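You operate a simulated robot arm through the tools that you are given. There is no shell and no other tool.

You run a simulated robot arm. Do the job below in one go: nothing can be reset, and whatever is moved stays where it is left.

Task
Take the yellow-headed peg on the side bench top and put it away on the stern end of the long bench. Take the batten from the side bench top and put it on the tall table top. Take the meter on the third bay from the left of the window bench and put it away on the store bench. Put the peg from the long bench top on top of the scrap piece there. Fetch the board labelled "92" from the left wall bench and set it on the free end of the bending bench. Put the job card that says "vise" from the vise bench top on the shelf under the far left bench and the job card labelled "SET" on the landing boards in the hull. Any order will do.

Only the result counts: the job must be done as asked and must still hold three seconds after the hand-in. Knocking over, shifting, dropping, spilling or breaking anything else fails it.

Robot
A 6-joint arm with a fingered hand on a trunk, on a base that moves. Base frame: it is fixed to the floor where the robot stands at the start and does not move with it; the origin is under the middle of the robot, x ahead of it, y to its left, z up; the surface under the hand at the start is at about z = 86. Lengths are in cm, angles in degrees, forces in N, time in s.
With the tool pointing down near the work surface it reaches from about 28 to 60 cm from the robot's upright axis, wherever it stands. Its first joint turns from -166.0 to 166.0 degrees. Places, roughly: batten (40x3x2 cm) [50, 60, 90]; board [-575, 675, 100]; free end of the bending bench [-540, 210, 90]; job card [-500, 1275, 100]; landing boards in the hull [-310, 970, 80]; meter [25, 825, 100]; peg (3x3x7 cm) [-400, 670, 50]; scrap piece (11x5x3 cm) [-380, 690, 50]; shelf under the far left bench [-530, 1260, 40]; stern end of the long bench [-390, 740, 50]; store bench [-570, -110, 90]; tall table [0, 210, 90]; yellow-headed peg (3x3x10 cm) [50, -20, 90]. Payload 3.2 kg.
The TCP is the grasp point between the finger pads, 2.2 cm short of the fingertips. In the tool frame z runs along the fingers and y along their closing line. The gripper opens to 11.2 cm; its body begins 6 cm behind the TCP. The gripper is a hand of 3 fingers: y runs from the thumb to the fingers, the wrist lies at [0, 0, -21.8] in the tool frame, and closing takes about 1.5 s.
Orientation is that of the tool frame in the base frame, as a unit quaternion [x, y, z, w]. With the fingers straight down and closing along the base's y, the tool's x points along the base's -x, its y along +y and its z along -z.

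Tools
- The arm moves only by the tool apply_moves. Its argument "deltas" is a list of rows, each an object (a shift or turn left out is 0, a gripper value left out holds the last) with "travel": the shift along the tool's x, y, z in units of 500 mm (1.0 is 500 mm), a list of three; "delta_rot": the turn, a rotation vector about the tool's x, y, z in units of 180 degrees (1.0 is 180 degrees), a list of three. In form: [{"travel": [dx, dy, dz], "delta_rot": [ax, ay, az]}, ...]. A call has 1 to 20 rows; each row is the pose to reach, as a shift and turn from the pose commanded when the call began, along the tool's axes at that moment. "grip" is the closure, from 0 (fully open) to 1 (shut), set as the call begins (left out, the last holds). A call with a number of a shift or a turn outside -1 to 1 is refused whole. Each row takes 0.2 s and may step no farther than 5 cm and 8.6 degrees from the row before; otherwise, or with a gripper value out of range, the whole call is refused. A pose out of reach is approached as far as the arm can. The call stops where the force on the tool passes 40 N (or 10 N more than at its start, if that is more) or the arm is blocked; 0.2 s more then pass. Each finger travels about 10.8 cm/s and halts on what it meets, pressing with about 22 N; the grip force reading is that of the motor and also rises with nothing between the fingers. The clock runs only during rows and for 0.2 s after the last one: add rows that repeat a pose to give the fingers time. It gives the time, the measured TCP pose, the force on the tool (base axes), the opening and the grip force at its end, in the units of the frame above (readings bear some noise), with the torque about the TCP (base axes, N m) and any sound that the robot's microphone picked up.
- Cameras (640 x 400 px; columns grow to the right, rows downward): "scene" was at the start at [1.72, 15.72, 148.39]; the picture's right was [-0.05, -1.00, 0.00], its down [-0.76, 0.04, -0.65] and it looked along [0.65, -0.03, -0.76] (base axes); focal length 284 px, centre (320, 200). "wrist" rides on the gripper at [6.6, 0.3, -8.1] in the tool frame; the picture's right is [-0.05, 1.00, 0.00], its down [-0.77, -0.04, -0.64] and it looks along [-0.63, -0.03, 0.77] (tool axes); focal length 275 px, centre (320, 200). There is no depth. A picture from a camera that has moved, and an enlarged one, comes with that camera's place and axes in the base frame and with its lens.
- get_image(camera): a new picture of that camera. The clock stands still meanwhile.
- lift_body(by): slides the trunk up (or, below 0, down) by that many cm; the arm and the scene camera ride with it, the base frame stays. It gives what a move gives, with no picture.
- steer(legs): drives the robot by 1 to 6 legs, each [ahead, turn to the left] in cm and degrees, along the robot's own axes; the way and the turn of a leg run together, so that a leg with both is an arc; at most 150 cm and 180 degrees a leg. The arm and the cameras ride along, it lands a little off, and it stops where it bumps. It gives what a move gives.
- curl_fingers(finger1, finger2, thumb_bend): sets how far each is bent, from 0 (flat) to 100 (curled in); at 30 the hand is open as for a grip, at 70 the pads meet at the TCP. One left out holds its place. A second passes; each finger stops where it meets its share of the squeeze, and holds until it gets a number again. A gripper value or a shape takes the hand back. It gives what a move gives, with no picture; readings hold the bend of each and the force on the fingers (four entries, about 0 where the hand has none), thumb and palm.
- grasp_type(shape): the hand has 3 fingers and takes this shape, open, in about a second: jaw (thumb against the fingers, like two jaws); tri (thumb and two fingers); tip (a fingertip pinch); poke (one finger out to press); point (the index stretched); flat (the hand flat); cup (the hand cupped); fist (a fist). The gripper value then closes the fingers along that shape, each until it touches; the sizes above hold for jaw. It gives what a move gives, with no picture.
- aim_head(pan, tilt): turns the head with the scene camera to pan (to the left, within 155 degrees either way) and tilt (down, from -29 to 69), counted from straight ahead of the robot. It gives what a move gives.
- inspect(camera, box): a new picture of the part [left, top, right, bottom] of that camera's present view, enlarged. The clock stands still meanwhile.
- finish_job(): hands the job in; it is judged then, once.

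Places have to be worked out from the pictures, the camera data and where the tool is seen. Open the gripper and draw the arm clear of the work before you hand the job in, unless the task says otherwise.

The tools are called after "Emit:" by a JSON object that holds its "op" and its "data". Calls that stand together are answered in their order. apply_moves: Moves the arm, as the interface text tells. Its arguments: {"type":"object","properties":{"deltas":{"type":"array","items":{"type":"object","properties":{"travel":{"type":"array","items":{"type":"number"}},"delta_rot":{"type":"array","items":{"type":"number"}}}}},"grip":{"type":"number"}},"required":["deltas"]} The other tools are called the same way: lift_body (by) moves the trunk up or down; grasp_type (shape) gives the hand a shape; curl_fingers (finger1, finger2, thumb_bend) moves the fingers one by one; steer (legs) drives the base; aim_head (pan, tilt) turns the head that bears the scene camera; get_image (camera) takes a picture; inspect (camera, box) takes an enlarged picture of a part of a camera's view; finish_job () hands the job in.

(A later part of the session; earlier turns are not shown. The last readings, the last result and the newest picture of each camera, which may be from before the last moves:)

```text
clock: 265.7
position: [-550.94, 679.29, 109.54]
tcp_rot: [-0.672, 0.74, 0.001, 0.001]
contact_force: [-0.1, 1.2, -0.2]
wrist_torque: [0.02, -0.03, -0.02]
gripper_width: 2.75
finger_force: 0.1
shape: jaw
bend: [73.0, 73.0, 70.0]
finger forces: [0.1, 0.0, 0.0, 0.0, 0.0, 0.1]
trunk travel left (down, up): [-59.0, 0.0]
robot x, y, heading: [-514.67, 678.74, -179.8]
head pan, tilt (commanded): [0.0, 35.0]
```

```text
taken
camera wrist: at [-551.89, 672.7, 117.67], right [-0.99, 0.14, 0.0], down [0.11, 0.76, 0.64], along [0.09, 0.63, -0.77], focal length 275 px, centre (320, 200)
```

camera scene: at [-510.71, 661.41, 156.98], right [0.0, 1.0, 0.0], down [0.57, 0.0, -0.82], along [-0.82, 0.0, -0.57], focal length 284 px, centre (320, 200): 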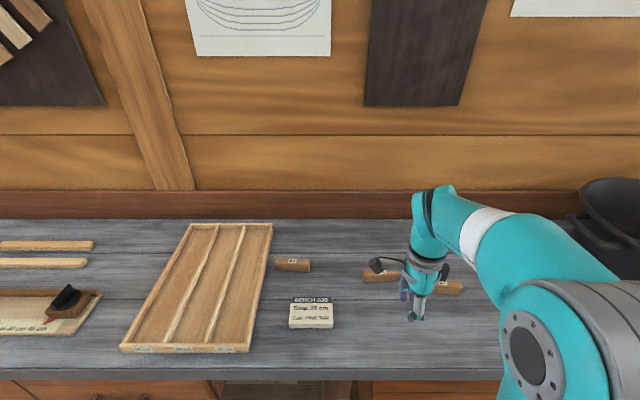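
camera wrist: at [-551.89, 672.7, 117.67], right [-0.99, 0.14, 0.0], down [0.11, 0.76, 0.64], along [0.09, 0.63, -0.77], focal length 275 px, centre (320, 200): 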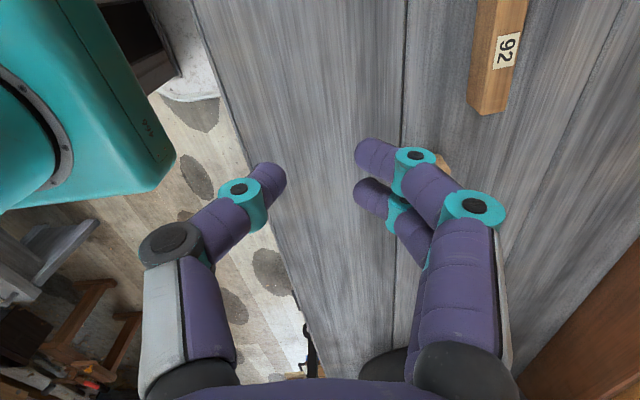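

Block in view where expected. I extend over it at z≈100, aligning the fingers across its thickness and opening to ~6.7 cm.

Emit:
{"op": "apply_moves", "data": {"deltas": [{"travel": [0.009, 0.072, 0.047], "delta_rot": [0, 0, -0.0105]}, {"travel": [0.018, 0.144, 0.095], "delta_rot": [0, 0, -0.021]}, {"travel": [0.027, 0.216, 0.142], "delta_rot": [0, 0, -0.0315]}, {"travel": [0.036, 0.288, 0.19], "delta_rot": [0, 0, -0.042]}, {"travel": [0.036, 0.288, 0.19], "delta_rot": [0, 0, -0.042]}], "grip": 0.4}}

Emit:
{"op": "get_image", "data": {"camera": "wrist"}}

```text
clock: 266.9
position: [-565.49, 679.02, 100.21]
tcp_rot: [0.72, -0.694, -0.001, 0.0]
contact_force: [0.6, 0.1, 0.4]
wrist_torque: [-0.01, 0.01, -0.02]
gripper_width: 6.67
finger_force: 0.1
shape: jaw
bend: [71.0, 71.0, 71.0]
finger forces: [0.0, 0.1, 0.0, 0.1, 0.0, 0.0]
trunk travel left (down, up): [-59.0, 0.0]
robot x, y, heading: [-515.11, 678.7, -179.7]
head pan, tilt (commanded): [0.0, 35.0]
```

```text
taken
camera wrist: at [-565.44, 672.33, 108.2], right [-1.0, 0.01, 0.0], down [0.01, 0.77, 0.64], along [0.01, 0.64, -0.77], focal length 275 px, centre (320, 200)
```

wrist: 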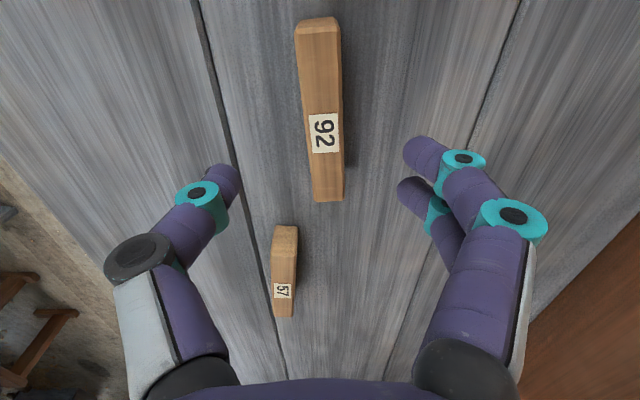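

Centred lengthwise and almost perfectly aligned. I descend to z≈93.2 and close.

Emit:
{"op": "apply_moves", "data": {"deltas": [{"travel": [0, 0.004, 0.05]}, {"travel": [0, 0.004, 0.1]}, {"travel": [0, 0.004, 0.125]}, {"travel": [0, 0.004, 0.14]}]}}

Emit:
{"op": "apply_moves", "data": {"deltas": [{"travel": [0, 0, 0]}, {"travel": [0, 0, 0]}, {"travel": [0, 0, 0]}, {"travel": [0, 0, 0]}, {"travel": [0, 0, 0]}, {"travel": [0, 0, 0]}, {"travel": [0, 0, 0]}], "grip": 1}}

Emit:
{"op": "get_image", "data": {"camera": "wrist"}}

```text
clock: 267.9
position: [-565.83, 678.83, 93.19]
tcp_rot: [0.72, -0.694, -0.001, 0.001]
contact_force: [-0.3, -0.2, 0.0]
wrist_torque: [0.0, -0.03, 0.01]
gripper_width: 6.69
finger_force: 0.0
shape: jaw
bend: [71.0, 71.0, 71.0]
finger forces: [0.1, 0.0, 0.0, 0.1, 0.0, 0.0]
trunk travel left (down, up): [-59.0, 0.0]
robot x, y, heading: [-514.91, 678.72, -179.7]
head pan, tilt (commanded): [0.0, 35.0]
```

```text
clock: 269.5
position: [-565.64, 678.73, 93.18]
tcp_rot: [0.719, -0.695, -0.002, 0.0]
contact_force: [-0.1, 0.0, 0.1]
wrist_torque: [-0.01, -0.01, -0.03]
gripper_width: 1.67
finger_force: 22.0
shape: jaw
bend: [72.0, 73.0, 70.0]
finger forces: [10.1, 9.7, 0.0, 0.1, 19.7, 0.0]
trunk travel left (down, up): [-59.0, 0.0]
robot x, y, heading: [-514.72, 678.12, -179.6]
head pan, tilt (commanded): [0.0, 35.0]
```

```text
taken
camera wrist: at [-565.66, 672.23, 101.2], right [-1.0, 0.01, 0.0], down [0.01, 0.77, 0.64], along [0.01, 0.64, -0.77], focal length 275 px, centre (320, 200)
```

wrist: 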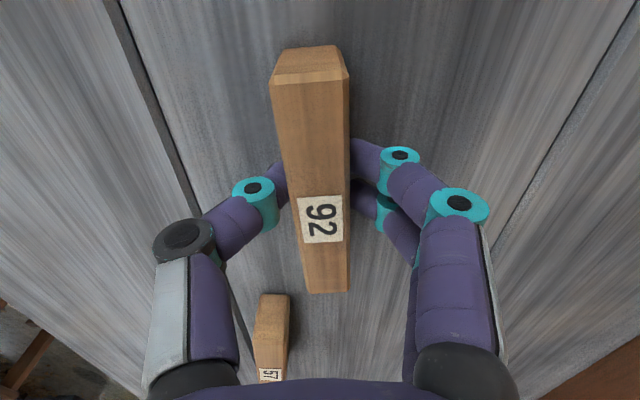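

Board "92" gripped firmly. I lift and retract it, then back out and head down the lane to the bending bench.

Emit:
{"op": "apply_moves", "data": {"deltas": [{"travel": [0, 0, -0.09]}, {"travel": [0, 0, -0.18]}, {"travel": [0.002, -0.06, -0.24]}, {"travel": [0.004, -0.12, -0.29]}, {"travel": [0.006, -0.18, -0.33]}, {"travel": [0.008, -0.24, -0.35]}, {"travel": [0.0107, -0.29, -0.35]}]}}

Emit:
{"op": "steer", "data": {"legs": [[-55, 0], [0, 89]]}}

Emit:
{"op": "aim_head", "data": {"pan": 0, "tilt": 20}}

Emit:
{"op": "get_image", "data": {"camera": "scene"}}

```text
clock: 271.1
position: [-551.04, 678.83, 110.56]
tcp_rot: [0.719, -0.695, -0.001, 0.0]
contact_force: [0.0, 0.1, -0.7]
wrist_torque: [0.03, 0.02, 0.02]
gripper_width: 1.67
finger_force: 22.0
shape: jaw
bend: [72.0, 73.0, 70.0]
finger forces: [10.0, 9.8, 0.0, 0.0, 19.8, 0.0]
trunk travel left (down, up): [-59.0, 0.0]
robot x, y, heading: [-514.84, 678.76, -179.8]
head pan, tilt (commanded): [0.0, 35.0]
```

```text
clock: 278.0
position: [-462.63, 642.15, 110.65]
tcp_rot: [1.0, 0.009, 0.0, 0.0]
contact_force: [-0.4, 0.0, -0.8]
wrist_torque: [0.02, 0.02, -0.04]
gripper_width: 1.66
finger_force: 22.4
shape: jaw
bend: [72.0, 73.0, 70.0]
finger forces: [9.8, 9.7, 0.0, 0.0, 19.5, 0.1]
trunk travel left (down, up): [-59.0, 0.0]
robot x, y, heading: [-461.43, 678.64, -91.0]
head pan, tilt (commanded): [0.0, 35.0]
```

```text
clock: 278.8
position: [-462.64, 642.22, 110.59]
tcp_rot: [1.0, 0.008, -0.001, 0.001]
contact_force: [0.1, -0.1, -1.1]
wrist_torque: [-0.05, -0.01, 0.0]
gripper_width: 1.68
finger_force: 21.6
shape: jaw
bend: [72.0, 73.0, 70.0]
finger forces: [9.9, 9.6, 0.0, 0.0, 19.5, 0.0]
trunk travel left (down, up): [-59.0, 0.0]
robot x, y, heading: [-461.84, 678.64, -90.8]
head pan, tilt (commanded): [0.0, 20.0]
```

```text
taken
camera scene: at [-445.08, 674.46, 159.36], right [-1.0, 0.01, 0.0], down [0.0, 0.34, -0.94], along [-0.01, -0.94, -0.34], focal length 284 px, centre (320, 200)
```

scene: 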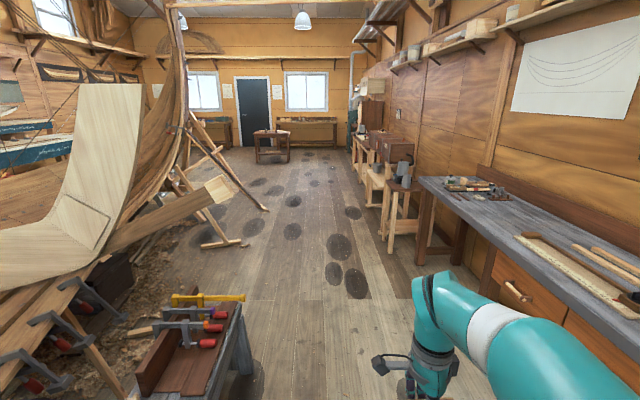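

The lane is clear. I drive down to y≈208 and turn to face the bending bench's end.

Emit:
{"op": "steer", "data": {"legs": [[0, 1], [150, 0], [150, 0], [150, 0], [18, 0]]}}

Emit:
{"op": "aim_head", "data": {"pan": -70, "tilt": 30}}

Emit:
{"op": "get_image", "data": {"camera": "scene"}}

```text
clock: 301.5
position: [-460.97, 177.41, 110.57]
tcp_rot: [1.0, 0.025, -0.001, 0.0]
contact_force: [0.3, 0.3, -0.6]
wrist_torque: [-0.01, -0.03, 0.0]
gripper_width: 1.63
finger_force: 22.0
shape: jaw
bend: [72.0, 73.0, 70.0]
finger forces: [9.9, 9.7, 0.1, 0.0, 19.6, 0.1]
trunk travel left (down, up): [-59.0, 0.0]
robot x, y, heading: [-460.61, 214.27, -89.0]
head pan, tilt (commanded): [0.0, 20.0]
```

```text
clock: 302.9
position: [-460.71, 177.56, 110.6]
tcp_rot: [1.0, 0.025, -0.001, 0.0]
contact_force: [-0.6, -0.4, -0.5]
wrist_torque: [-0.01, 0.01, -0.01]
gripper_width: 1.65
finger_force: 22.3
shape: jaw
bend: [72.0, 73.0, 70.0]
finger forces: [9.9, 9.8, 0.1, 0.0, 19.5, 0.1]
trunk travel left (down, up): [-59.0, 0.0]
robot x, y, heading: [-460.84, 213.8, -88.8]
head pan, tilt (commanded): [-70.0, 30.0]
```

```text
taken
camera scene: at [-452.8, 216.38, 157.76], right [-0.36, 0.93, 0.0], down [0.47, 0.18, -0.87], along [-0.81, -0.31, -0.5], focal length 284 px, centre (320, 200)
```

scene: 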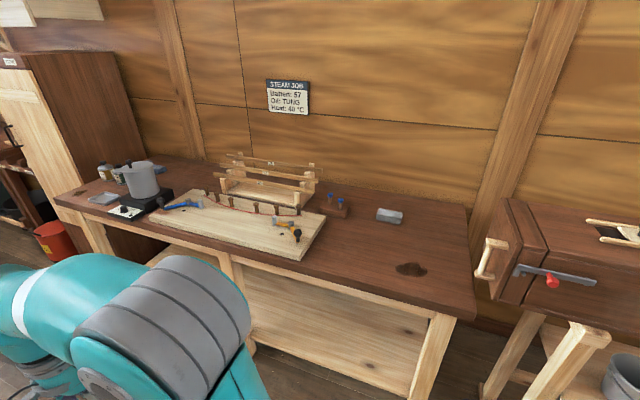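

The bench's free end: jig ends at y≈182, gray clip at ≈[-559,207], edge at y≈238; a clear patch is around [-537,204]. I turn to face the bench and roll forward.

Emit:
{"op": "steer", "data": {"legs": [[0, -91], [25, 0]]}}

Emit:
{"op": "aim_head", "data": {"pan": 0, "tilt": 40}}

Emit:
{"op": "get_image", "data": {"camera": "scene"}}

Emit:
{"op": "get_image", "data": {"camera": "wrist"}}

```text
clock: 308.6
position: [-522.04, 213.69, 110.56]
tcp_rot: [0.722, -0.692, 0.0, -0.001]
contact_force: [0.3, 0.5, 0.0]
wrist_torque: [0.01, -0.02, 0.01]
gripper_width: 1.65
finger_force: 21.6
shape: jaw
bend: [72.0, 73.0, 70.0]
finger forces: [9.8, 9.6, 0.0, 0.0, 19.4, 0.0]
trunk travel left (down, up): [-59.0, 0.0]
robot x, y, heading: [-485.43, 213.69, -179.2]
head pan, tilt (commanded): [-70.0, 30.0]
```

```text
clock: 310.0
position: [-521.98, 213.72, 110.48]
tcp_rot: [0.723, -0.691, 0.0, -0.001]
contact_force: [-0.2, -0.1, -1.0]
wrist_torque: [-0.02, 0.01, 0.04]
gripper_width: 1.63
finger_force: 22.1
shape: jaw
bend: [72.0, 73.0, 70.0]
finger forces: [9.9, 9.6, 0.1, 0.1, 19.5, 0.0]
trunk travel left (down, up): [-59.0, 0.0]
robot x, y, heading: [-485.79, 213.52, -179.3]
head pan, tilt (commanded): [0.0, 40.0]
```

```text
taken
camera scene: at [-487.94, 196.46, 156.23], right [-0.01, 1.0, 0.0], down [0.64, 0.01, -0.77], along [-0.77, -0.01, -0.64], focal length 284 px, centre (320, 200)
```

scene: 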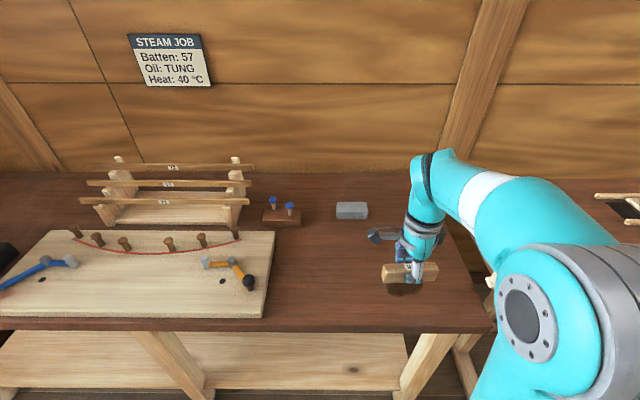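

```text
taken
camera wrist: at [-521.86, 207.04, 118.58], right [-1.0, 0.0, 0.0], down [0.0, 0.77, 0.64], along [0.0, 0.64, -0.77], focal length 275 px, centre (320, 200)
```

wrist: 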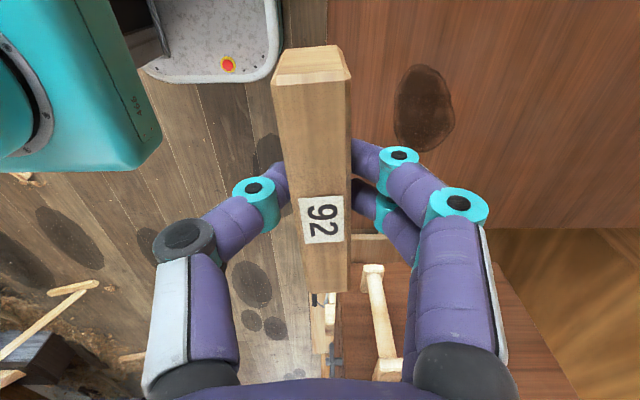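

Bench front edge is at x≈-519. I carry the board to above the clear patch at about [-535,203.5] and z≈98.

Emit:
{"op": "apply_moves", "data": {"deltas": [{"travel": [0.038, 0.054, 0.05]}, {"travel": [0.077, 0.108, 0.1]}, {"travel": [0.115, 0.161, 0.15]}, {"travel": [0.154, 0.215, 0.2]}, {"travel": [0.192, 0.269, 0.25]}]}}

Emit:
{"op": "get_image", "data": {"camera": "scene"}}

Emit:
{"op": "get_image", "data": {"camera": "wrist"}}

```text
clock: 311.2
position: [-534.95, 203.36, 98.09]
tcp_rot: [0.722, -0.692, 0.0, -0.001]
contact_force: [-0.9, 0.7, -1.0]
wrist_torque: [0.01, 0.02, 0.02]
gripper_width: 1.62
finger_force: 21.7
shape: jaw
bend: [72.0, 73.0, 70.0]
finger forces: [9.8, 9.7, 0.1, 0.1, 19.5, 0.0]
trunk travel left (down, up): [-59.0, 0.0]
robot x, y, heading: [-485.69, 213.44, -179.2]
head pan, tilt (commanded): [0.0, 40.0]
```

```text
taken
camera scene: at [-488.03, 196.4, 156.22], right [-0.01, 1.0, 0.0], down [0.64, 0.01, -0.77], along [-0.77, -0.01, -0.64], focal length 284 px, centre (320, 200)
```

scene: 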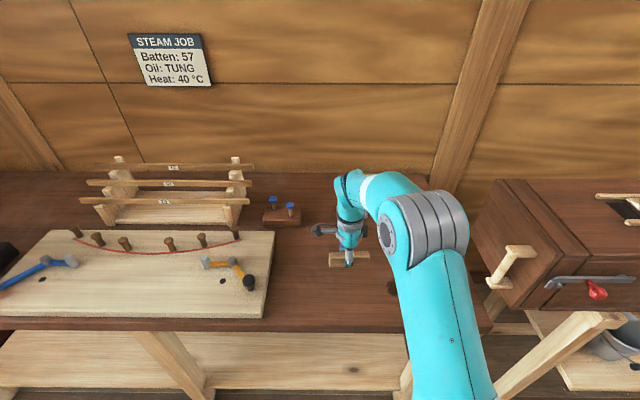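

```text
taken
camera wrist: at [-534.96, 196.68, 106.04], right [-1.0, 0.0, 0.0], down [0.0, 0.77, 0.64], along [0.0, 0.64, -0.77], focal length 275 px, centre (320, 200)
```

wrist: 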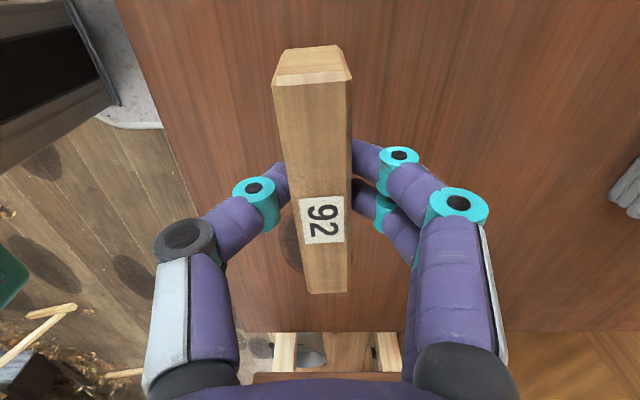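

Clear below. I descend to z≈94, then creep for contact.

Emit:
{"op": "apply_moves", "data": {"deltas": [{"travel": [0, 0, 0.04]}, {"travel": [0, 0, 0.07]}]}}

Emit:
{"op": "apply_moves", "data": {"deltas": [{"travel": [0, 0, 0.008]}]}}

Emit:
{"op": "apply_moves", "data": {"deltas": [{"travel": [0, 0, 0.006]}]}}

Emit:
{"op": "apply_moves", "data": {"deltas": [{"travel": [0, 0, 0.006]}]}}

```text
clock: 311.8
position: [-534.97, 203.5, 94.65]
tcp_rot: [0.722, -0.691, 0.0, -0.001]
contact_force: [-0.2, 0.7, -0.9]
wrist_torque: [0.01, 0.0, -0.02]
gripper_width: 1.64
finger_force: 22.2
shape: jaw
bend: [72.0, 73.0, 70.0]
finger forces: [9.8, 9.4, 0.0, 0.0, 19.3, 0.1]
trunk travel left (down, up): [-59.0, 0.0]
robot x, y, heading: [-485.33, 213.48, -179.5]
head pan, tilt (commanded): [0.0, 40.0]
```

```text
clock: 312.2
position: [-535.03, 203.46, 94.22]
tcp_rot: [0.723, -0.691, -0.001, 0.0]
contact_force: [0.5, -0.2, -0.2]
wrist_torque: [-0.01, -0.02, 0.0]
gripper_width: 1.62
finger_force: 22.0
shape: jaw
bend: [72.0, 73.0, 70.0]
finger forces: [9.9, 9.4, 0.1, 0.0, 19.4, 0.0]
trunk travel left (down, up): [-59.0, 0.0]
robot x, y, heading: [-485.6, 213.68, -179.5]
head pan, tilt (commanded): [0.0, 40.0]
```

```text
clock: 312.6
position: [-535.08, 203.39, 93.94]
tcp_rot: [0.722, -0.692, -0.001, -0.001]
contact_force: [0.1, 0.2, -1.3]
wrist_torque: [-0.01, 0.01, 0.03]
gripper_width: 1.59
finger_force: 22.0
shape: jaw
bend: [72.0, 73.0, 70.0]
finger forces: [9.9, 9.5, 0.0, 0.0, 19.5, 0.0]
trunk travel left (down, up): [-59.0, 0.0]
robot x, y, heading: [-485.87, 213.89, -179.2]
head pan, tilt (commanded): [0.0, 40.0]
```

```text
clock: 313.0
position: [-535.02, 203.36, 93.6]
tcp_rot: [0.723, -0.691, 0.0, 0.0]
contact_force: [0.4, 0.0, -0.4]
wrist_torque: [0.04, -0.04, 0.01]
gripper_width: 1.62
finger_force: 21.6
shape: jaw
bend: [72.0, 73.0, 70.0]
finger forces: [9.9, 9.5, 0.1, 0.0, 19.3, 0.0]
trunk travel left (down, up): [-59.0, 0.0]
robot x, y, heading: [-485.82, 213.63, -179.4]
head pan, tilt (commanded): [0.0, 40.0]
```

Emit:
{"op": "apply_moves", "data": {"deltas": [{"travel": [0, 0, 0.006]}]}}

Emit:
{"op": "apply_moves", "data": {"deltas": [{"travel": [0, 0, 0.005]}]}}

Emit:
{"op": "apply_moves", "data": {"deltas": [{"travel": [0, 0, 0.005]}]}}

```text
clock: 313.4
position: [-535.05, 203.33, 93.33]
tcp_rot: [0.722, -0.692, -0.001, -0.002]
contact_force: [0.2, -0.6, -0.1]
wrist_torque: [0.01, -0.03, 0.01]
gripper_width: 1.63
finger_force: 21.5
shape: jaw
bend: [72.0, 73.0, 70.0]
finger forces: [9.9, 9.5, 0.1, 0.1, 19.5, 0.0]
trunk travel left (down, up): [-59.0, 0.0]
robot x, y, heading: [-485.4, 213.22, -179.0]
head pan, tilt (commanded): [0.0, 40.0]
```

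```text
clock: 313.8
position: [-534.92, 203.39, 93.02]
tcp_rot: [0.723, -0.691, -0.002, 0.001]
contact_force: [0.1, -0.8, -1.6]
wrist_torque: [-0.02, 0.01, -0.01]
gripper_width: 1.64
finger_force: 22.3
shape: jaw
bend: [72.0, 73.0, 70.0]
finger forces: [10.0, 9.6, 0.0, 0.0, 19.4, 0.1]
trunk travel left (down, up): [-59.0, 0.0]
robot x, y, heading: [-485.84, 213.47, -179.3]
head pan, tilt (commanded): [0.0, 40.0]
```

```text
clock: 314.2
position: [-535.03, 203.48, 92.7]
tcp_rot: [0.722, -0.692, -0.001, 0.0]
contact_force: [-0.1, 0.3, 0.3]
wrist_torque: [0.02, 0.02, -0.03]
gripper_width: 1.63
finger_force: 22.0
shape: jaw
bend: [72.0, 73.0, 70.0]
finger forces: [9.9, 9.5, 0.0, 0.0, 19.3, 0.0]
trunk travel left (down, up): [-59.0, 0.0]
robot x, y, heading: [-485.63, 213.35, -179.4]
head pan, tilt (commanded): [0.0, 40.0]
```

Still no contact at 92.7; continuing in 2–3 mm steps.

Emit:
{"op": "apply_moves", "data": {"deltas": [{"travel": [0, 0, 0.005]}]}}

Emit:
{"op": "apply_moves", "data": {"deltas": [{"travel": [0, 0, 0.005]}]}}

Emit:
{"op": "apply_moves", "data": {"deltas": [{"travel": [0, 0, 0.005]}]}}

Emit:
{"op": "apply_moves", "data": {"deltas": [{"travel": [0, 0, 0.005]}]}}

```text
clock: 314.6
position: [-535.11, 203.49, 92.48]
tcp_rot: [0.722, -0.692, -0.001, 0.0]
contact_force: [1.1, 0.2, -0.4]
wrist_torque: [0.0, 0.01, 0.05]
gripper_width: 1.6
finger_force: 22.3
shape: jaw
bend: [72.0, 73.0, 70.0]
finger forces: [10.0, 9.5, 0.0, 0.0, 19.4, 0.0]
trunk travel left (down, up): [-59.0, 0.0]
robot x, y, heading: [-485.66, 213.41, -179.3]
head pan, tilt (commanded): [0.0, 40.0]
```

```text
clock: 315.0
position: [-534.97, 203.52, 92.27]
tcp_rot: [0.722, -0.692, 0.0, -0.001]
contact_force: [0.5, 0.5, 0.3]
wrist_torque: [0.02, 0.01, 0.0]
gripper_width: 1.64
finger_force: 21.6
shape: jaw
bend: [72.0, 73.0, 70.0]
finger forces: [9.9, 9.4, 0.1, 0.0, 19.4, 0.1]
trunk travel left (down, up): [-59.0, 0.0]
robot x, y, heading: [-485.98, 213.37, -179.0]
head pan, tilt (commanded): [0.0, 40.0]
```

```text
clock: 315.4
position: [-534.96, 203.4, 92.11]
tcp_rot: [0.723, -0.691, -0.001, 0.0]
contact_force: [0.5, 0.4, -0.6]
wrist_torque: [0.0, 0.02, -0.02]
gripper_width: 1.62
finger_force: 21.9
shape: jaw
bend: [72.0, 73.0, 70.0]
finger forces: [9.9, 9.5, 0.0, 0.0, 19.3, 0.1]
trunk travel left (down, up): [-59.0, 0.0]
robot x, y, heading: [-485.5, 213.81, -179.5]
head pan, tilt (commanded): [0.0, 40.0]
```

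```text
clock: 315.8
position: [-535.05, 203.46, 91.79]
tcp_rot: [0.723, -0.691, -0.001, -0.001]
contact_force: [-0.1, 1.0, -0.6]
wrist_torque: [0.0, 0.0, -0.01]
gripper_width: 1.62
finger_force: 21.6
shape: jaw
bend: [72.0, 73.0, 70.0]
finger forces: [9.9, 9.5, 0.0, 0.1, 19.4, 0.1]
trunk travel left (down, up): [-59.0, 0.0]
robot x, y, heading: [-485.44, 213.72, -179.4]
head pan, tilt (commanded): [0.0, 40.0]
```

Emit:
{"op": "get_image", "data": {"camera": "wrist"}}

Emit:
{"op": "apply_moves", "data": {"deltas": [{"travel": [0, 0, 0.005]}]}}

Emit:
{"op": "apply_moves", "data": {"deltas": [{"travel": [0, 0, 0.005]}]}}

Emit:
{"op": "apply_moves", "data": {"deltas": [{"travel": [0, 0, 0.005]}]}}

```text
taken
camera wrist: at [-534.86, 196.87, 99.73], right [-1.0, 0.0, 0.0], down [0.0, 0.77, 0.64], along [0.0, 0.64, -0.77], focal length 275 px, centre (320, 200)
```

wrist: 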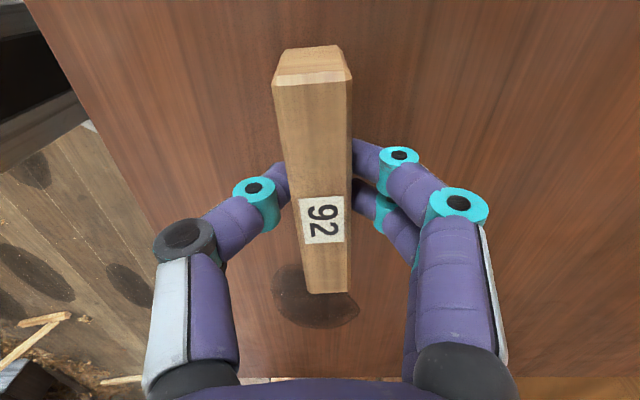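

```text
clock: 316.2
position: [-535.1, 203.46, 91.42]
tcp_rot: [0.722, -0.691, -0.001, -0.001]
contact_force: [0.2, -0.3, -1.0]
wrist_torque: [0.0, -0.02, -0.01]
gripper_width: 1.62
finger_force: 22.2
shape: jaw
bend: [72.0, 73.0, 70.0]
finger forces: [9.9, 9.4, 0.0, 0.0, 19.5, 0.0]
trunk travel left (down, up): [-59.0, 0.0]
robot x, y, heading: [-485.51, 213.97, -179.4]
head pan, tilt (commanded): [0.0, 40.0]
```

```text
clock: 316.6
position: [-535.02, 203.54, 91.14]
tcp_rot: [0.722, -0.691, -0.001, 0.0]
contact_force: [-0.5, 0.3, -1.3]
wrist_torque: [-0.01, 0.01, 0.03]
gripper_width: 1.65
finger_force: 22.0
shape: jaw
bend: [72.0, 73.0, 70.0]
finger forces: [9.9, 9.5, 0.0, 0.0, 19.4, 0.0]
trunk travel left (down, up): [-59.0, 0.0]
robot x, y, heading: [-485.96, 213.35, -179.2]
head pan, tilt (commanded): [0.0, 40.0]
```

```text
clock: 317.0
position: [-535.03, 203.49, 91.03]
tcp_rot: [0.722, -0.692, -0.001, -0.001]
contact_force: [-0.3, -0.4, -1.9]
wrist_torque: [-0.06, -0.01, 0.02]
gripper_width: 1.67
finger_force: 21.6
shape: jaw
bend: [72.0, 73.0, 70.0]
finger forces: [9.9, 9.5, 0.0, 0.0, 19.4, 0.1]
trunk travel left (down, up): [-59.0, 0.0]
robot x, y, heading: [-485.75, 213.4, -179.2]
head pan, tilt (commanded): [0.0, 40.0]
```

Emit:
{"op": "apply_moves", "data": {"deltas": [{"travel": [0, 0, 0.006]}]}}

Emit:
{"op": "apply_moves", "data": {"deltas": [{"travel": [0, 0, 0.005]}]}}

Emit:
{"op": "apply_moves", "data": {"deltas": [{"travel": [0, 0, 0.005]}]}}

Emit:
{"op": "apply_moves", "data": {"deltas": [{"travel": [0, 0, 0.005]}]}}

```text
clock: 317.4
position: [-535.01, 203.54, 90.79]
tcp_rot: [0.722, -0.692, -0.001, -0.001]
contact_force: [-0.6, 0.7, 0.1]
wrist_torque: [0.0, 0.04, -0.02]
gripper_width: 1.62
finger_force: 22.0
shape: jaw
bend: [72.0, 73.0, 70.0]
finger forces: [9.9, 9.5, 0.0, 0.0, 19.4, 0.0]
trunk travel left (down, up): [-59.0, 0.0]
robot x, y, heading: [-485.76, 213.63, -179.2]
head pan, tilt (commanded): [0.0, 40.0]
```

```text
clock: 317.8
position: [-535.0, 203.55, 90.48]
tcp_rot: [0.722, -0.692, 0.0, 0.0]
contact_force: [0.3, 0.2, -0.4]
wrist_torque: [0.0, 0.0, 0.02]
gripper_width: 1.65
finger_force: 22.3
shape: jaw
bend: [72.0, 73.0, 70.0]
finger forces: [9.9, 9.6, 0.0, 0.1, 19.4, 0.1]
trunk travel left (down, up): [-59.0, 0.0]
robot x, y, heading: [-485.74, 213.42, -179.3]
head pan, tilt (commanded): [0.0, 40.0]
```

```text
clock: 318.2
position: [-535.02, 203.38, 90.22]
tcp_rot: [0.722, -0.691, -0.001, 0.0]
contact_force: [1.6, 1.0, -1.5]
wrist_torque: [-0.02, 0.01, 0.03]
gripper_width: 1.62
finger_force: 21.9
shape: jaw
bend: [72.0, 73.0, 70.0]
finger forces: [10.0, 9.5, 0.1, 0.0, 19.4, 0.1]
trunk travel left (down, up): [-59.0, 0.0]
robot x, y, heading: [-485.34, 213.41, -179.2]
head pan, tilt (commanded): [0.0, 40.0]
```

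```text
clock: 318.6
position: [-534.98, 203.42, 90.05]
tcp_rot: [0.722, -0.692, 0.0, -0.001]
contact_force: [0.1, 0.4, -0.4]
wrist_torque: [-0.02, 0.0, 0.0]
gripper_width: 1.64
finger_force: 22.2
shape: jaw
bend: [72.0, 73.0, 70.0]
finger forces: [9.8, 9.5, 0.0, 0.1, 19.5, 0.1]
trunk travel left (down, up): [-59.0, 0.0]
robot x, y, heading: [-485.42, 213.45, -179.4]
head pan, tilt (commanded): [0.0, 40.0]
```

Emit:
{"op": "inspect", "data": {"camera": "scene", "box": [290, 200, 430, 310]}}

Emit:
{"op": "apply_moves", "data": {"deltas": [{"travel": [0, 0, 0.005]}]}}

Emit:
{"op": "apply_moves", "data": {"deltas": [{"travel": [0, 0, 0.005]}]}}

Emit:
{"op": "apply_moves", "data": {"deltas": [{"travel": [0, 0, 0.005]}]}}

```text
3.64 times, centred on (360, 255) of scene
camera zoom: at [-487.95, 196.44, 156.22], right [-0.01, 1.0, 0.0], down [0.64, 0.01, -0.77], along [-0.77, -0.01, -0.64], focal length 1033 px, centre (174, 0)
```

zoom: 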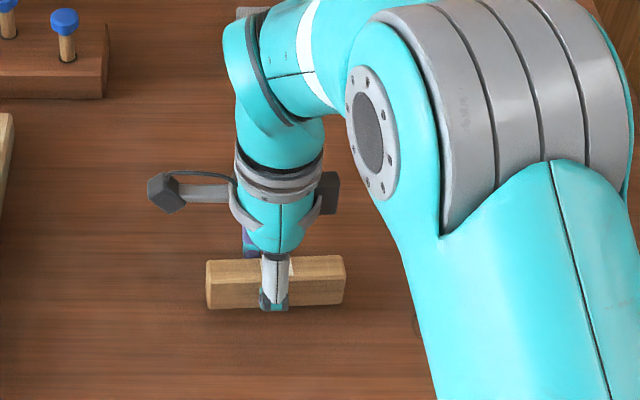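

```text
clock: 319.0
position: [-535.02, 203.4, 89.72]
tcp_rot: [0.722, -0.691, -0.001, 0.0]
contact_force: [-0.2, -0.4, -0.8]
wrist_torque: [0.03, 0.04, 0.03]
gripper_width: 1.58
finger_force: 22.0
shape: jaw
bend: [72.0, 73.0, 70.0]
finger forces: [9.9, 9.5, 0.1, 0.0, 19.5, 0.1]
trunk travel left (down, up): [-59.0, 0.0]
robot x, y, heading: [-485.61, 213.54, -179.2]
head pan, tilt (commanded): [0.0, 40.0]
```

```text
clock: 319.4
position: [-534.99, 203.49, 89.46]
tcp_rot: [0.722, -0.691, -0.001, 0.0]
contact_force: [-0.4, 0.3, -1.2]
wrist_torque: [0.01, -0.03, 0.0]
gripper_width: 1.63
finger_force: 22.0
shape: jaw
bend: [72.0, 73.0, 70.0]
finger forces: [9.9, 9.5, 0.1, 0.0, 19.3, 0.1]
trunk travel left (down, up): [-59.0, 0.0]
robot x, y, heading: [-486.05, 213.54, -179.3]
head pan, tilt (commanded): [0.0, 40.0]
```

```text
clock: 319.8
position: [-534.99, 203.44, 89.25]
tcp_rot: [0.722, -0.692, -0.001, 0.0]
contact_force: [0.6, 0.8, 0.1]
wrist_torque: [-0.03, -0.01, -0.02]
gripper_width: 1.64
finger_force: 22.1
shape: jaw
bend: [72.0, 73.0, 70.0]
finger forces: [9.9, 9.5, 0.0, 0.0, 19.4, 0.1]
trunk travel left (down, up): [-59.0, 0.0]
robot x, y, heading: [-485.41, 213.54, -179.3]
head pan, tilt (commanded): [0.0, 40.0]
```

Emit:
{"op": "apply_moves", "data": {"deltas": [{"travel": [0, 0, 0.005]}]}}

Emit:
{"op": "apply_moves", "data": {"deltas": [{"travel": [0, 0, 0.005]}]}}

Emit:
{"op": "apply_moves", "data": {"deltas": [{"travel": [0, 0, 0.005]}]}}

Emit:
{"op": "apply_moves", "data": {"deltas": [{"travel": [0, 0, 0.004]}]}}

```text
clock: 320.2
position: [-534.95, 203.54, 89.13]
tcp_rot: [0.722, -0.692, 0.0, 0.0]
contact_force: [0.0, -0.1, 6.8]
wrist_torque: [0.02, 0.07, 0.03]
gripper_width: 1.65
finger_force: 22.1
shape: jaw
bend: [73.0, 73.0, 70.0]
finger forces: [10.8, 10.7, 0.0, 0.0, 21.4, 0.1]
trunk travel left (down, up): [-59.0, 0.0]
robot x, y, heading: [-485.42, 213.13, -179.5]
head pan, tilt (commanded): [0.0, 40.0]
```

```text
clock: 320.6
position: [-535.07, 203.57, 88.98]
tcp_rot: [0.722, -0.691, -0.001, 0.002]
contact_force: [0.4, 0.2, 22.2]
wrist_torque: [0.02, 0.08, 0.0]
gripper_width: 1.72
finger_force: 22.5
shape: jaw
bend: [73.0, 73.0, 71.0]
finger forces: [13.1, 12.8, 0.1, 0.0, 25.4, 0.0]
trunk travel left (down, up): [-59.0, 0.0]
robot x, y, heading: [-485.4, 213.69, -179.2]
head pan, tilt (commanded): [0.0, 40.0]
```

```text
clock: 321.0
position: [-534.84, 203.43, 88.81]
tcp_rot: [0.723, -0.691, -0.002, 0.002]
contact_force: [-1.2, 0.3, 35.4]
wrist_torque: [0.04, 0.13, 0.02]
gripper_width: 1.96
finger_force: 22.3
shape: jaw
bend: [74.0, 74.0, 72.0]
finger forces: [14.6, 14.2, 0.0, 0.0, 27.6, 0.0]
trunk travel left (down, up): [-59.0, 0.0]
robot x, y, heading: [-485.82, 213.35, -179.1]
head pan, tilt (commanded): [0.0, 40.0]
```

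```text
clock: 321.6
position: [-535.15, 203.32, 88.87]
tcp_rot: [0.722, -0.692, -0.003, 0.005]
contact_force: [4.9, 0.1, 29.6]
wrist_torque: [0.01, -0.11, 0.0]
gripper_width: 2.08
finger_force: 21.9
shape: jaw
bend: [74.0, 74.0, 73.0]
finger forces: [12.3, 11.9, 0.0, 0.1, 29.4, 0.0]
trunk travel left (down, up): [-59.0, 0.0]
robot x, y, heading: [-485.38, 213.77, -179.3]
head pan, tilt (commanded): [0.0, 40.0]
stopped in row 1: the force on the tool passed its limit at 46 N (the readings are from after the stop); the commanded pose is now the measured one
```

Contact was at z≈89.1 (bench ≈86.5) and I over-pressed slightly. I back off 3 mm and release.

Emit:
{"op": "apply_moves", "data": {"deltas": [{"travel": [0, 0, -0.004]}, {"travel": [0, 0, -0.006]}]}}

Emit:
{"op": "get_image", "data": {"camera": "wrist"}}

```text
clock: 322.2
position: [-535.09, 203.5, 88.75]
tcp_rot: [0.722, -0.692, -0.002, 0.002]
contact_force: [2.5, 0.0, 19.4]
wrist_torque: [-0.02, -0.04, 0.01]
gripper_width: 2.02
finger_force: 21.7
shape: jaw
bend: [74.0, 74.0, 73.0]
finger forces: [11.6, 11.3, 0.0, 0.0, 25.8, 0.0]
trunk travel left (down, up): [-59.0, 0.0]
robot x, y, heading: [-485.57, 213.7, -179.4]
head pan, tilt (commanded): [0.0, 40.0]
```

```text
taken
camera wrist: at [-534.85, 196.89, 96.79], right [-1.0, 0.0, 0.01], down [0.01, 0.77, 0.64], along [0.0, 0.64, -0.77], focal length 275 px, centre (320, 200)
```

wrist: 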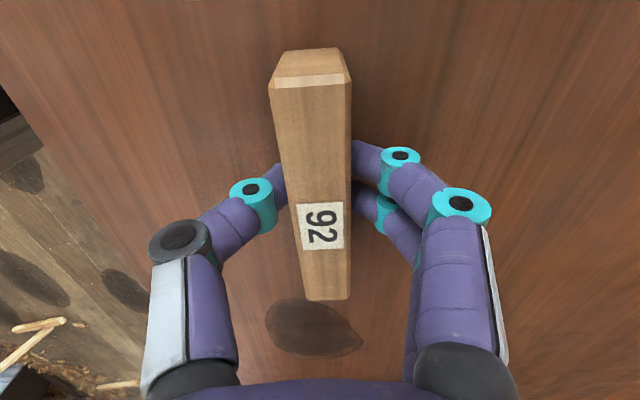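

Emit:
{"op": "apply_moves", "data": {"deltas": [{"travel": [0, 0, -0.005]}]}}

Emit:
{"op": "apply_moves", "data": {"deltas": [{"travel": [0, 0, 0]}, {"travel": [0, 0, 0]}, {"travel": [0, 0, 0]}, {"travel": [0, 0, 0]}], "grip": 0.68}}

Emit:
{"op": "get_image", "data": {"camera": "wrist"}}

```text
clock: 322.6
position: [-535.02, 203.51, 89.03]
tcp_rot: [0.723, -0.691, -0.001, 0.001]
contact_force: [1.7, -1.5, 3.4]
wrist_torque: [-0.02, -0.03, 0.01]
gripper_width: 1.9
finger_force: 21.9
shape: jaw
bend: [73.0, 73.0, 72.0]
finger forces: [10.3, 10.0, 0.1, 0.1, 22.2, 0.0]
trunk travel left (down, up): [-59.0, 0.0]
robot x, y, heading: [-485.89, 213.04, -179.3]
head pan, tilt (commanded): [0.0, 40.0]
```

```text
clock: 323.6
position: [-535.24, 203.33, 88.96]
tcp_rot: [0.723, -0.691, -0.001, 0.002]
contact_force: [-1.1, -0.4, 0.3]
wrist_torque: [0.01, 0.02, -0.03]
gripper_width: 3.53
finger_force: 0.2
shape: jaw
bend: [74.0, 74.0, 70.0]
finger forces: [0.0, 0.0, 0.1, 0.0, 0.1, 0.0]
trunk travel left (down, up): [-59.0, 0.0]
robot x, y, heading: [-486.12, 213.53, -179.4]
head pan, tilt (commanded): [0.0, 40.0]
```

```text
taken
camera wrist: at [-535.04, 196.88, 97.0], right [-1.0, 0.0, 0.0], down [0.0, 0.77, 0.64], along [0.0, 0.64, -0.77], focal length 275 px, centre (320, 200)
```

wrist: 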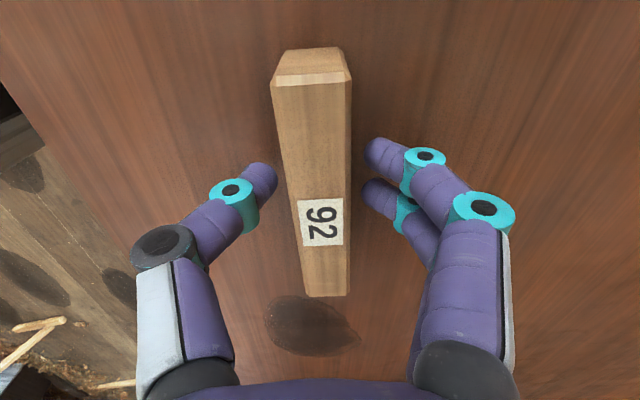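

Board "92" stands on the free end of the bending bench. I lift off, retract and look.

Emit:
{"op": "apply_moves", "data": {"deltas": [{"travel": [0, 0, -0.04]}, {"travel": [0, 0, -0.12]}, {"travel": [0, 0, -0.2]}, {"travel": [-0.03, -0.05, -0.27]}, {"travel": [-0.065, -0.1, -0.33]}, {"travel": [-0.1, -0.15, -0.38]}, {"travel": [-0.135, -0.205, -0.42]}, {"travel": [-0.168, -0.258, -0.44]}]}}

Emit:
{"op": "get_image", "data": {"camera": "scene"}}

```text
clock: 325.4
position: [-522.33, 212.32, 111.03]
tcp_rot: [0.722, -0.692, -0.001, 0.002]
contact_force: [-0.2, 0.7, 0.3]
wrist_torque: [0.01, 0.01, -0.03]
gripper_width: 3.54
finger_force: 0.0
shape: jaw
bend: [74.0, 74.0, 70.0]
finger forces: [0.0, 0.0, 0.1, 0.0, 0.0, 0.0]
trunk travel left (down, up): [-59.0, 0.0]
robot x, y, heading: [-485.27, 213.4, -179.4]
head pan, tilt (commanded): [0.0, 40.0]
```

```text
taken
camera scene: at [-487.87, 196.47, 156.23], right [-0.01, 1.0, 0.0], down [0.64, 0.01, -0.77], along [-0.77, -0.01, -0.64], focal length 284 px, centre (320, 200)
```

scene: 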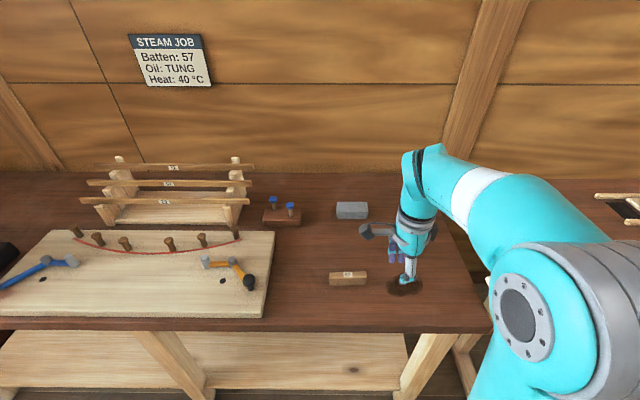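

Everything there is in order. I back out, turn to +y and drive up the left lane toward the far end.

Emit:
{"op": "steer", "data": {"legs": [[-28, 0], [0, -90.3], [150, 0], [150, 0], [150, 0]]}}

Emit:
{"op": "aim_head", "data": {"pan": 0, "tilt": 15}}

Emit:
{"op": "get_image", "data": {"camera": "scene"}}

```text
clock: 352.2
position: [-473.8, 700.78, 110.99]
tcp_rot: [-0.031, 1.0, 0.002, 0.0]
contact_force: [-0.5, 0.2, 0.2]
wrist_torque: [-0.01, -0.02, -0.02]
gripper_width: 3.56
finger_force: 0.1
shape: jaw
bend: [74.0, 74.0, 70.0]
finger forces: [0.1, 0.2, 0.0, 0.0, 0.0, 0.0]
trunk travel left (down, up): [-59.0, 0.0]
robot x, y, heading: [-471.68, 663.81, 91.7]
head pan, tilt (commanded): [0.0, 40.0]
```

```text
clock: 353.1
position: [-473.97, 700.69, 111.15]
tcp_rot: [-0.032, 0.999, 0.002, 0.0]
contact_force: [0.2, -0.2, 0.1]
wrist_torque: [-0.01, -0.01, -0.01]
gripper_width: 3.56
finger_force: 0.1
shape: jaw
bend: [74.0, 74.0, 70.0]
finger forces: [0.0, 0.0, 0.0, 0.1, 0.0, 0.0]
trunk travel left (down, up): [-59.0, 0.0]
robot x, y, heading: [-471.99, 663.77, 91.8]
head pan, tilt (commanded): [0.0, 15.0]
```

```text
taken
camera scene: at [-488.65, 666.23, 160.17], right [1.0, 0.03, 0.0], down [0.01, -0.26, -0.97], along [-0.03, 0.97, -0.26], focal length 284 px, centre (320, 200)
```

scene: 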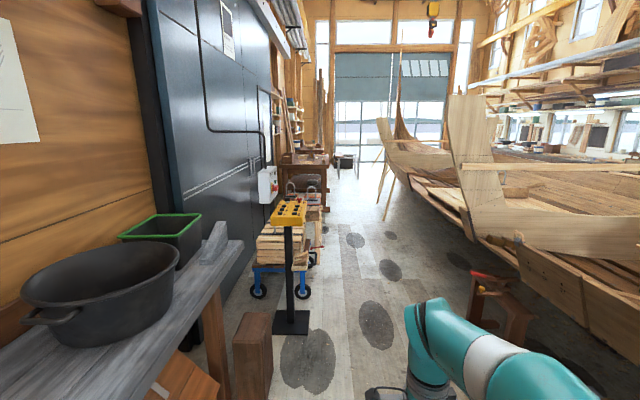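

Lane continues clear past the control stand (left) and trestle (right). I drive another 3 m.

Emit:
{"op": "steer", "data": {"legs": [[0, -4.5], [150, 0], [150, 0]]}}

Emit:
{"op": "get_image", "data": {"camera": "scene"}}

Emit:
{"op": "aim_head", "data": {"pan": -60, "tilt": 20}}

Emit:
{"op": "get_image", "data": {"camera": "scene"}}

Emit:
{"op": "aim_head", "data": {"pan": 40, "tilt": 20}}

Emit:
{"op": "get_image", "data": {"camera": "scene"}}

```text
clock: 367.8
position: [-462.85, 995.43, 111.09]
tcp_rot: [-0.008, 1.0, 0.001, 0.0]
contact_force: [0.4, 0.6, -0.5]
wrist_torque: [-0.01, 0.03, -0.01]
gripper_width: 3.55
finger_force: 0.0
shape: jaw
bend: [74.0, 74.0, 70.0]
finger forces: [0.0, 0.0, 0.0, 0.0, 0.0, 0.0]
trunk travel left (down, up): [-59.0, 0.0]
robot x, y, heading: [-462.64, 958.52, 89.4]
head pan, tilt (commanded): [0.0, 15.0]
```

```text
taken
camera scene: at [-479.14, 961.71, 160.18], right [1.0, -0.01, 0.0], down [0.0, -0.26, -0.97], along [0.01, 0.97, -0.26], focal length 284 px, centre (320, 200)
```

scene: 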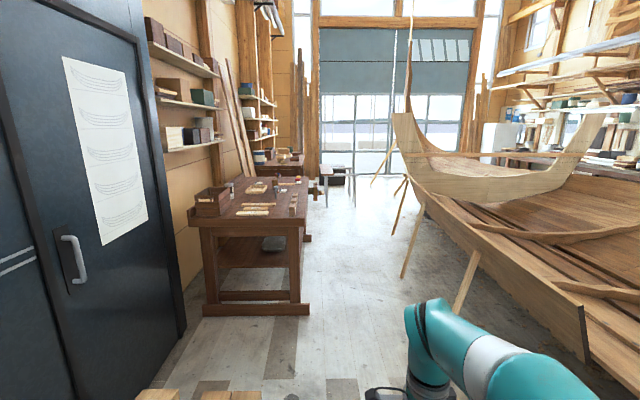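

```text
clock: 369.1
position: [-462.89, 995.41, 111.16]
tcp_rot: [-0.008, 1.0, 0.003, 0.0]
contact_force: [-0.5, 1.1, -0.1]
wrist_torque: [0.0, 0.02, 0.0]
gripper_width: 3.56
finger_force: 0.1
shape: jaw
bend: [74.0, 74.0, 70.0]
finger forces: [0.1, 0.0, 0.1, 0.0, 0.0, 0.0]
trunk travel left (down, up): [-59.0, 0.0]
robot x, y, heading: [-462.42, 958.44, 89.2]
head pan, tilt (commanded): [-60.0, 20.0]
```

```text
taken
camera scene: at [-471.15, 956.89, 159.37], right [0.49, -0.87, 0.0], down [-0.3, -0.17, -0.94], along [0.82, 0.46, -0.34], focal length 284 px, centre (320, 200)
```

scene: 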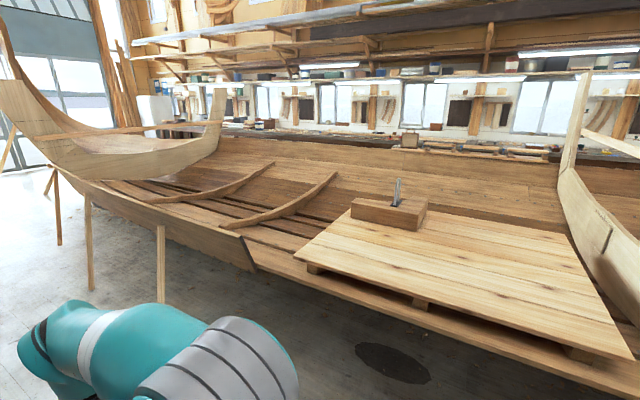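

```text
clock: 370.8
position: [-462.86, 995.48, 111.08]
tcp_rot: [-0.009, 1.0, 0.003, 0.0]
contact_force: [1.0, -0.9, 0.1]
wrist_torque: [0.04, 0.01, -0.02]
gripper_width: 3.57
finger_force: 0.1
shape: jaw
bend: [74.0, 74.0, 70.0]
finger forces: [0.0, 0.0, 0.0, 0.1, 0.0, 0.0]
trunk travel left (down, up): [-59.0, 0.0]
robot x, y, heading: [-462.58, 958.75, 89.0]
head pan, tilt (commanded): [40.0, 20.0]
```

```text
taken
camera scene: at [-485.15, 959.57, 159.37], right [0.78, 0.63, 0.0], down [0.22, -0.27, -0.94], along [-0.59, 0.73, -0.34], focal length 284 px, centre (320, 200)
```

scene: 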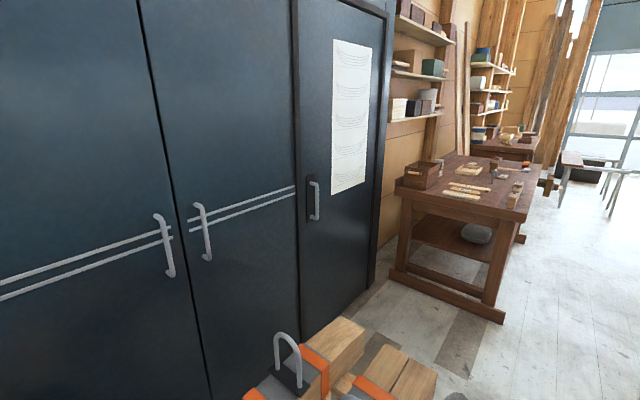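

The landing boards are the planked platform in the hull (x≈-360…-270, y≈904…1033), and the far-left/vise bench stands ahead at y≈1180–1344. I drive up beside it.

Emit:
{"op": "steer", "data": {"legs": [[0, -3], [150, 0], [70, 0]]}}

Emit:
{"op": "aim_head", "data": {"pan": 40, "tilt": 25}}

Emit:
{"op": "get_image", "data": {"camera": "scene"}}

Emit:
{"op": "aim_head", "data": {"pan": 0, "tilt": 20}}

Emit:
{"op": "get_image", "data": {"camera": "scene"}}

```text
clock: 382.1
position: [-446.0, 1214.59, 111.03]
tcp_rot: [0.016, 1.0, 0.002, 0.0]
contact_force: [-0.3, -0.5, 0.1]
wrist_torque: [0.0, -0.02, 0.02]
gripper_width: 3.57
finger_force: 0.0
shape: jaw
bend: [74.0, 74.0, 70.0]
finger forces: [0.1, 0.1, 0.0, 0.1, 0.0, 0.1]
trunk travel left (down, up): [-59.0, 0.0]
robot x, y, heading: [-447.38, 1177.73, 86.3]
head pan, tilt (commanded): [40.0, 20.0]
```

```text
clock: 382.8
position: [-446.01, 1214.54, 111.13]
tcp_rot: [0.016, 1.0, 0.003, 0.0]
contact_force: [-0.2, -0.2, -0.3]
wrist_torque: [0.0, -0.02, -0.01]
gripper_width: 3.56
finger_force: 0.0
shape: jaw
bend: [74.0, 74.0, 70.0]
finger forces: [0.0, 0.0, 0.0, 0.0, 0.0, 0.0]
trunk travel left (down, up): [-59.0, 0.0]
robot x, y, heading: [-447.37, 1177.71, 86.4]
head pan, tilt (commanded): [40.0, 25.0]
```

```text
taken
camera scene: at [-470.02, 1179.77, 158.56], right [0.81, 0.59, 0.0], down [0.25, -0.34, -0.91], along [-0.54, 0.73, -0.42], focal length 284 px, centre (320, 200)
```

scene: 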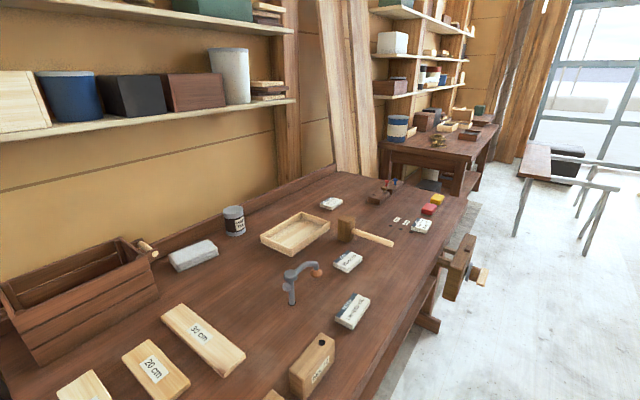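

```text
clock: 383.8
position: [-445.96, 1214.62, 111.0]
tcp_rot: [0.017, 1.0, 0.002, 0.001]
contact_force: [0.8, -0.5, 0.2]
wrist_torque: [0.0, 0.0, 0.0]
gripper_width: 3.56
finger_force: 0.1
shape: jaw
bend: [74.0, 74.0, 70.0]
finger forces: [0.1, 0.0, 0.0, 0.1, 0.0, 0.0]
trunk travel left (down, up): [-59.0, 0.0]
robot x, y, heading: [-447.59, 1177.43, 86.3]
head pan, tilt (commanded): [0.0, 20.0]
```

```text
taken
camera scene: at [-463.97, 1181.63, 159.37], right [1.0, -0.06, 0.0], down [-0.02, -0.34, -0.94], along [0.06, 0.94, -0.34], focal length 284 px, centre (320, 200)
```

scene: 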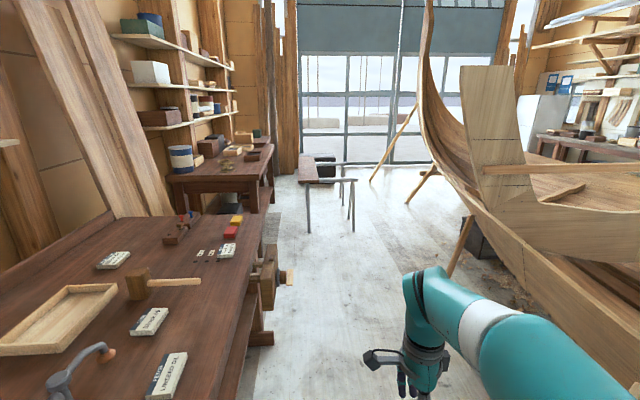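

Several cards lie on the vise bench. I zoom in to read them.

Emit:
{"op": "aim_head", "data": {"pan": 40, "tilt": 30}}

Emit:
{"op": "inspect", "data": {"camera": "scene", "box": [280, 140, 460, 250]}}

Emit:
{"op": "inspect", "data": {"camera": "scene", "box": [250, 230, 430, 340]}}

```text
clock: 384.9
position: [-445.93, 1214.59, 111.09]
tcp_rot: [0.017, 1.0, 0.003, 0.0]
contact_force: [-0.4, 0.0, 0.1]
wrist_torque: [-0.01, -0.03, 0.03]
gripper_width: 3.56
finger_force: 0.0
shape: jaw
bend: [74.0, 74.0, 70.0]
finger forces: [0.0, 0.1, 0.1, 0.1, 0.0, 0.0]
trunk travel left (down, up): [-59.0, 0.0]
robot x, y, heading: [-447.49, 1177.88, 86.5]
head pan, tilt (commanded): [40.0, 30.0]
```

```text
3.56 times, centred on (370, 195) of scene
camera zoom: at [-469.91, 1179.64, 157.76], right [0.81, 0.59, 0.0], down [0.3, -0.4, -0.87], along [-0.51, 0.7, -0.5], focal length 1010 px, centre (142, 218)
```

zoom: 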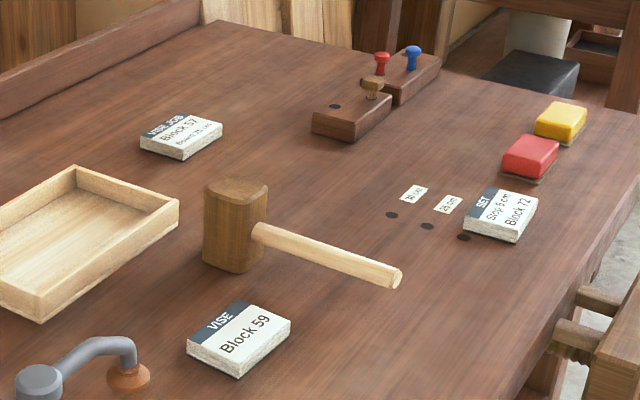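

```text
3.56 times, centred on (340, 285) of scene
camera zoom: at [-469.91, 1179.64, 157.76], right [0.81, 0.59, 0.0], down [0.3, -0.4, -0.87], along [-0.51, 0.7, -0.5], focal length 1010 px, centre (249, -102)
```

zoom: 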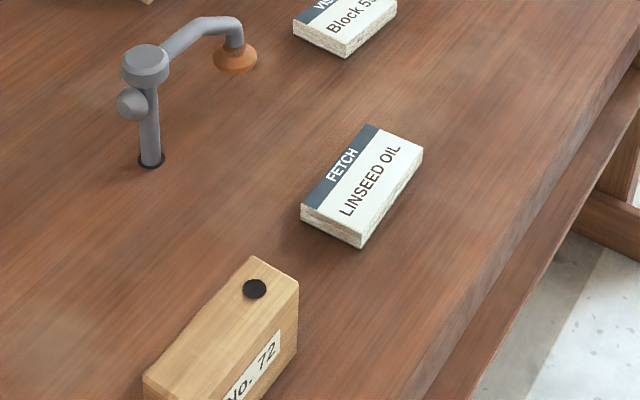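

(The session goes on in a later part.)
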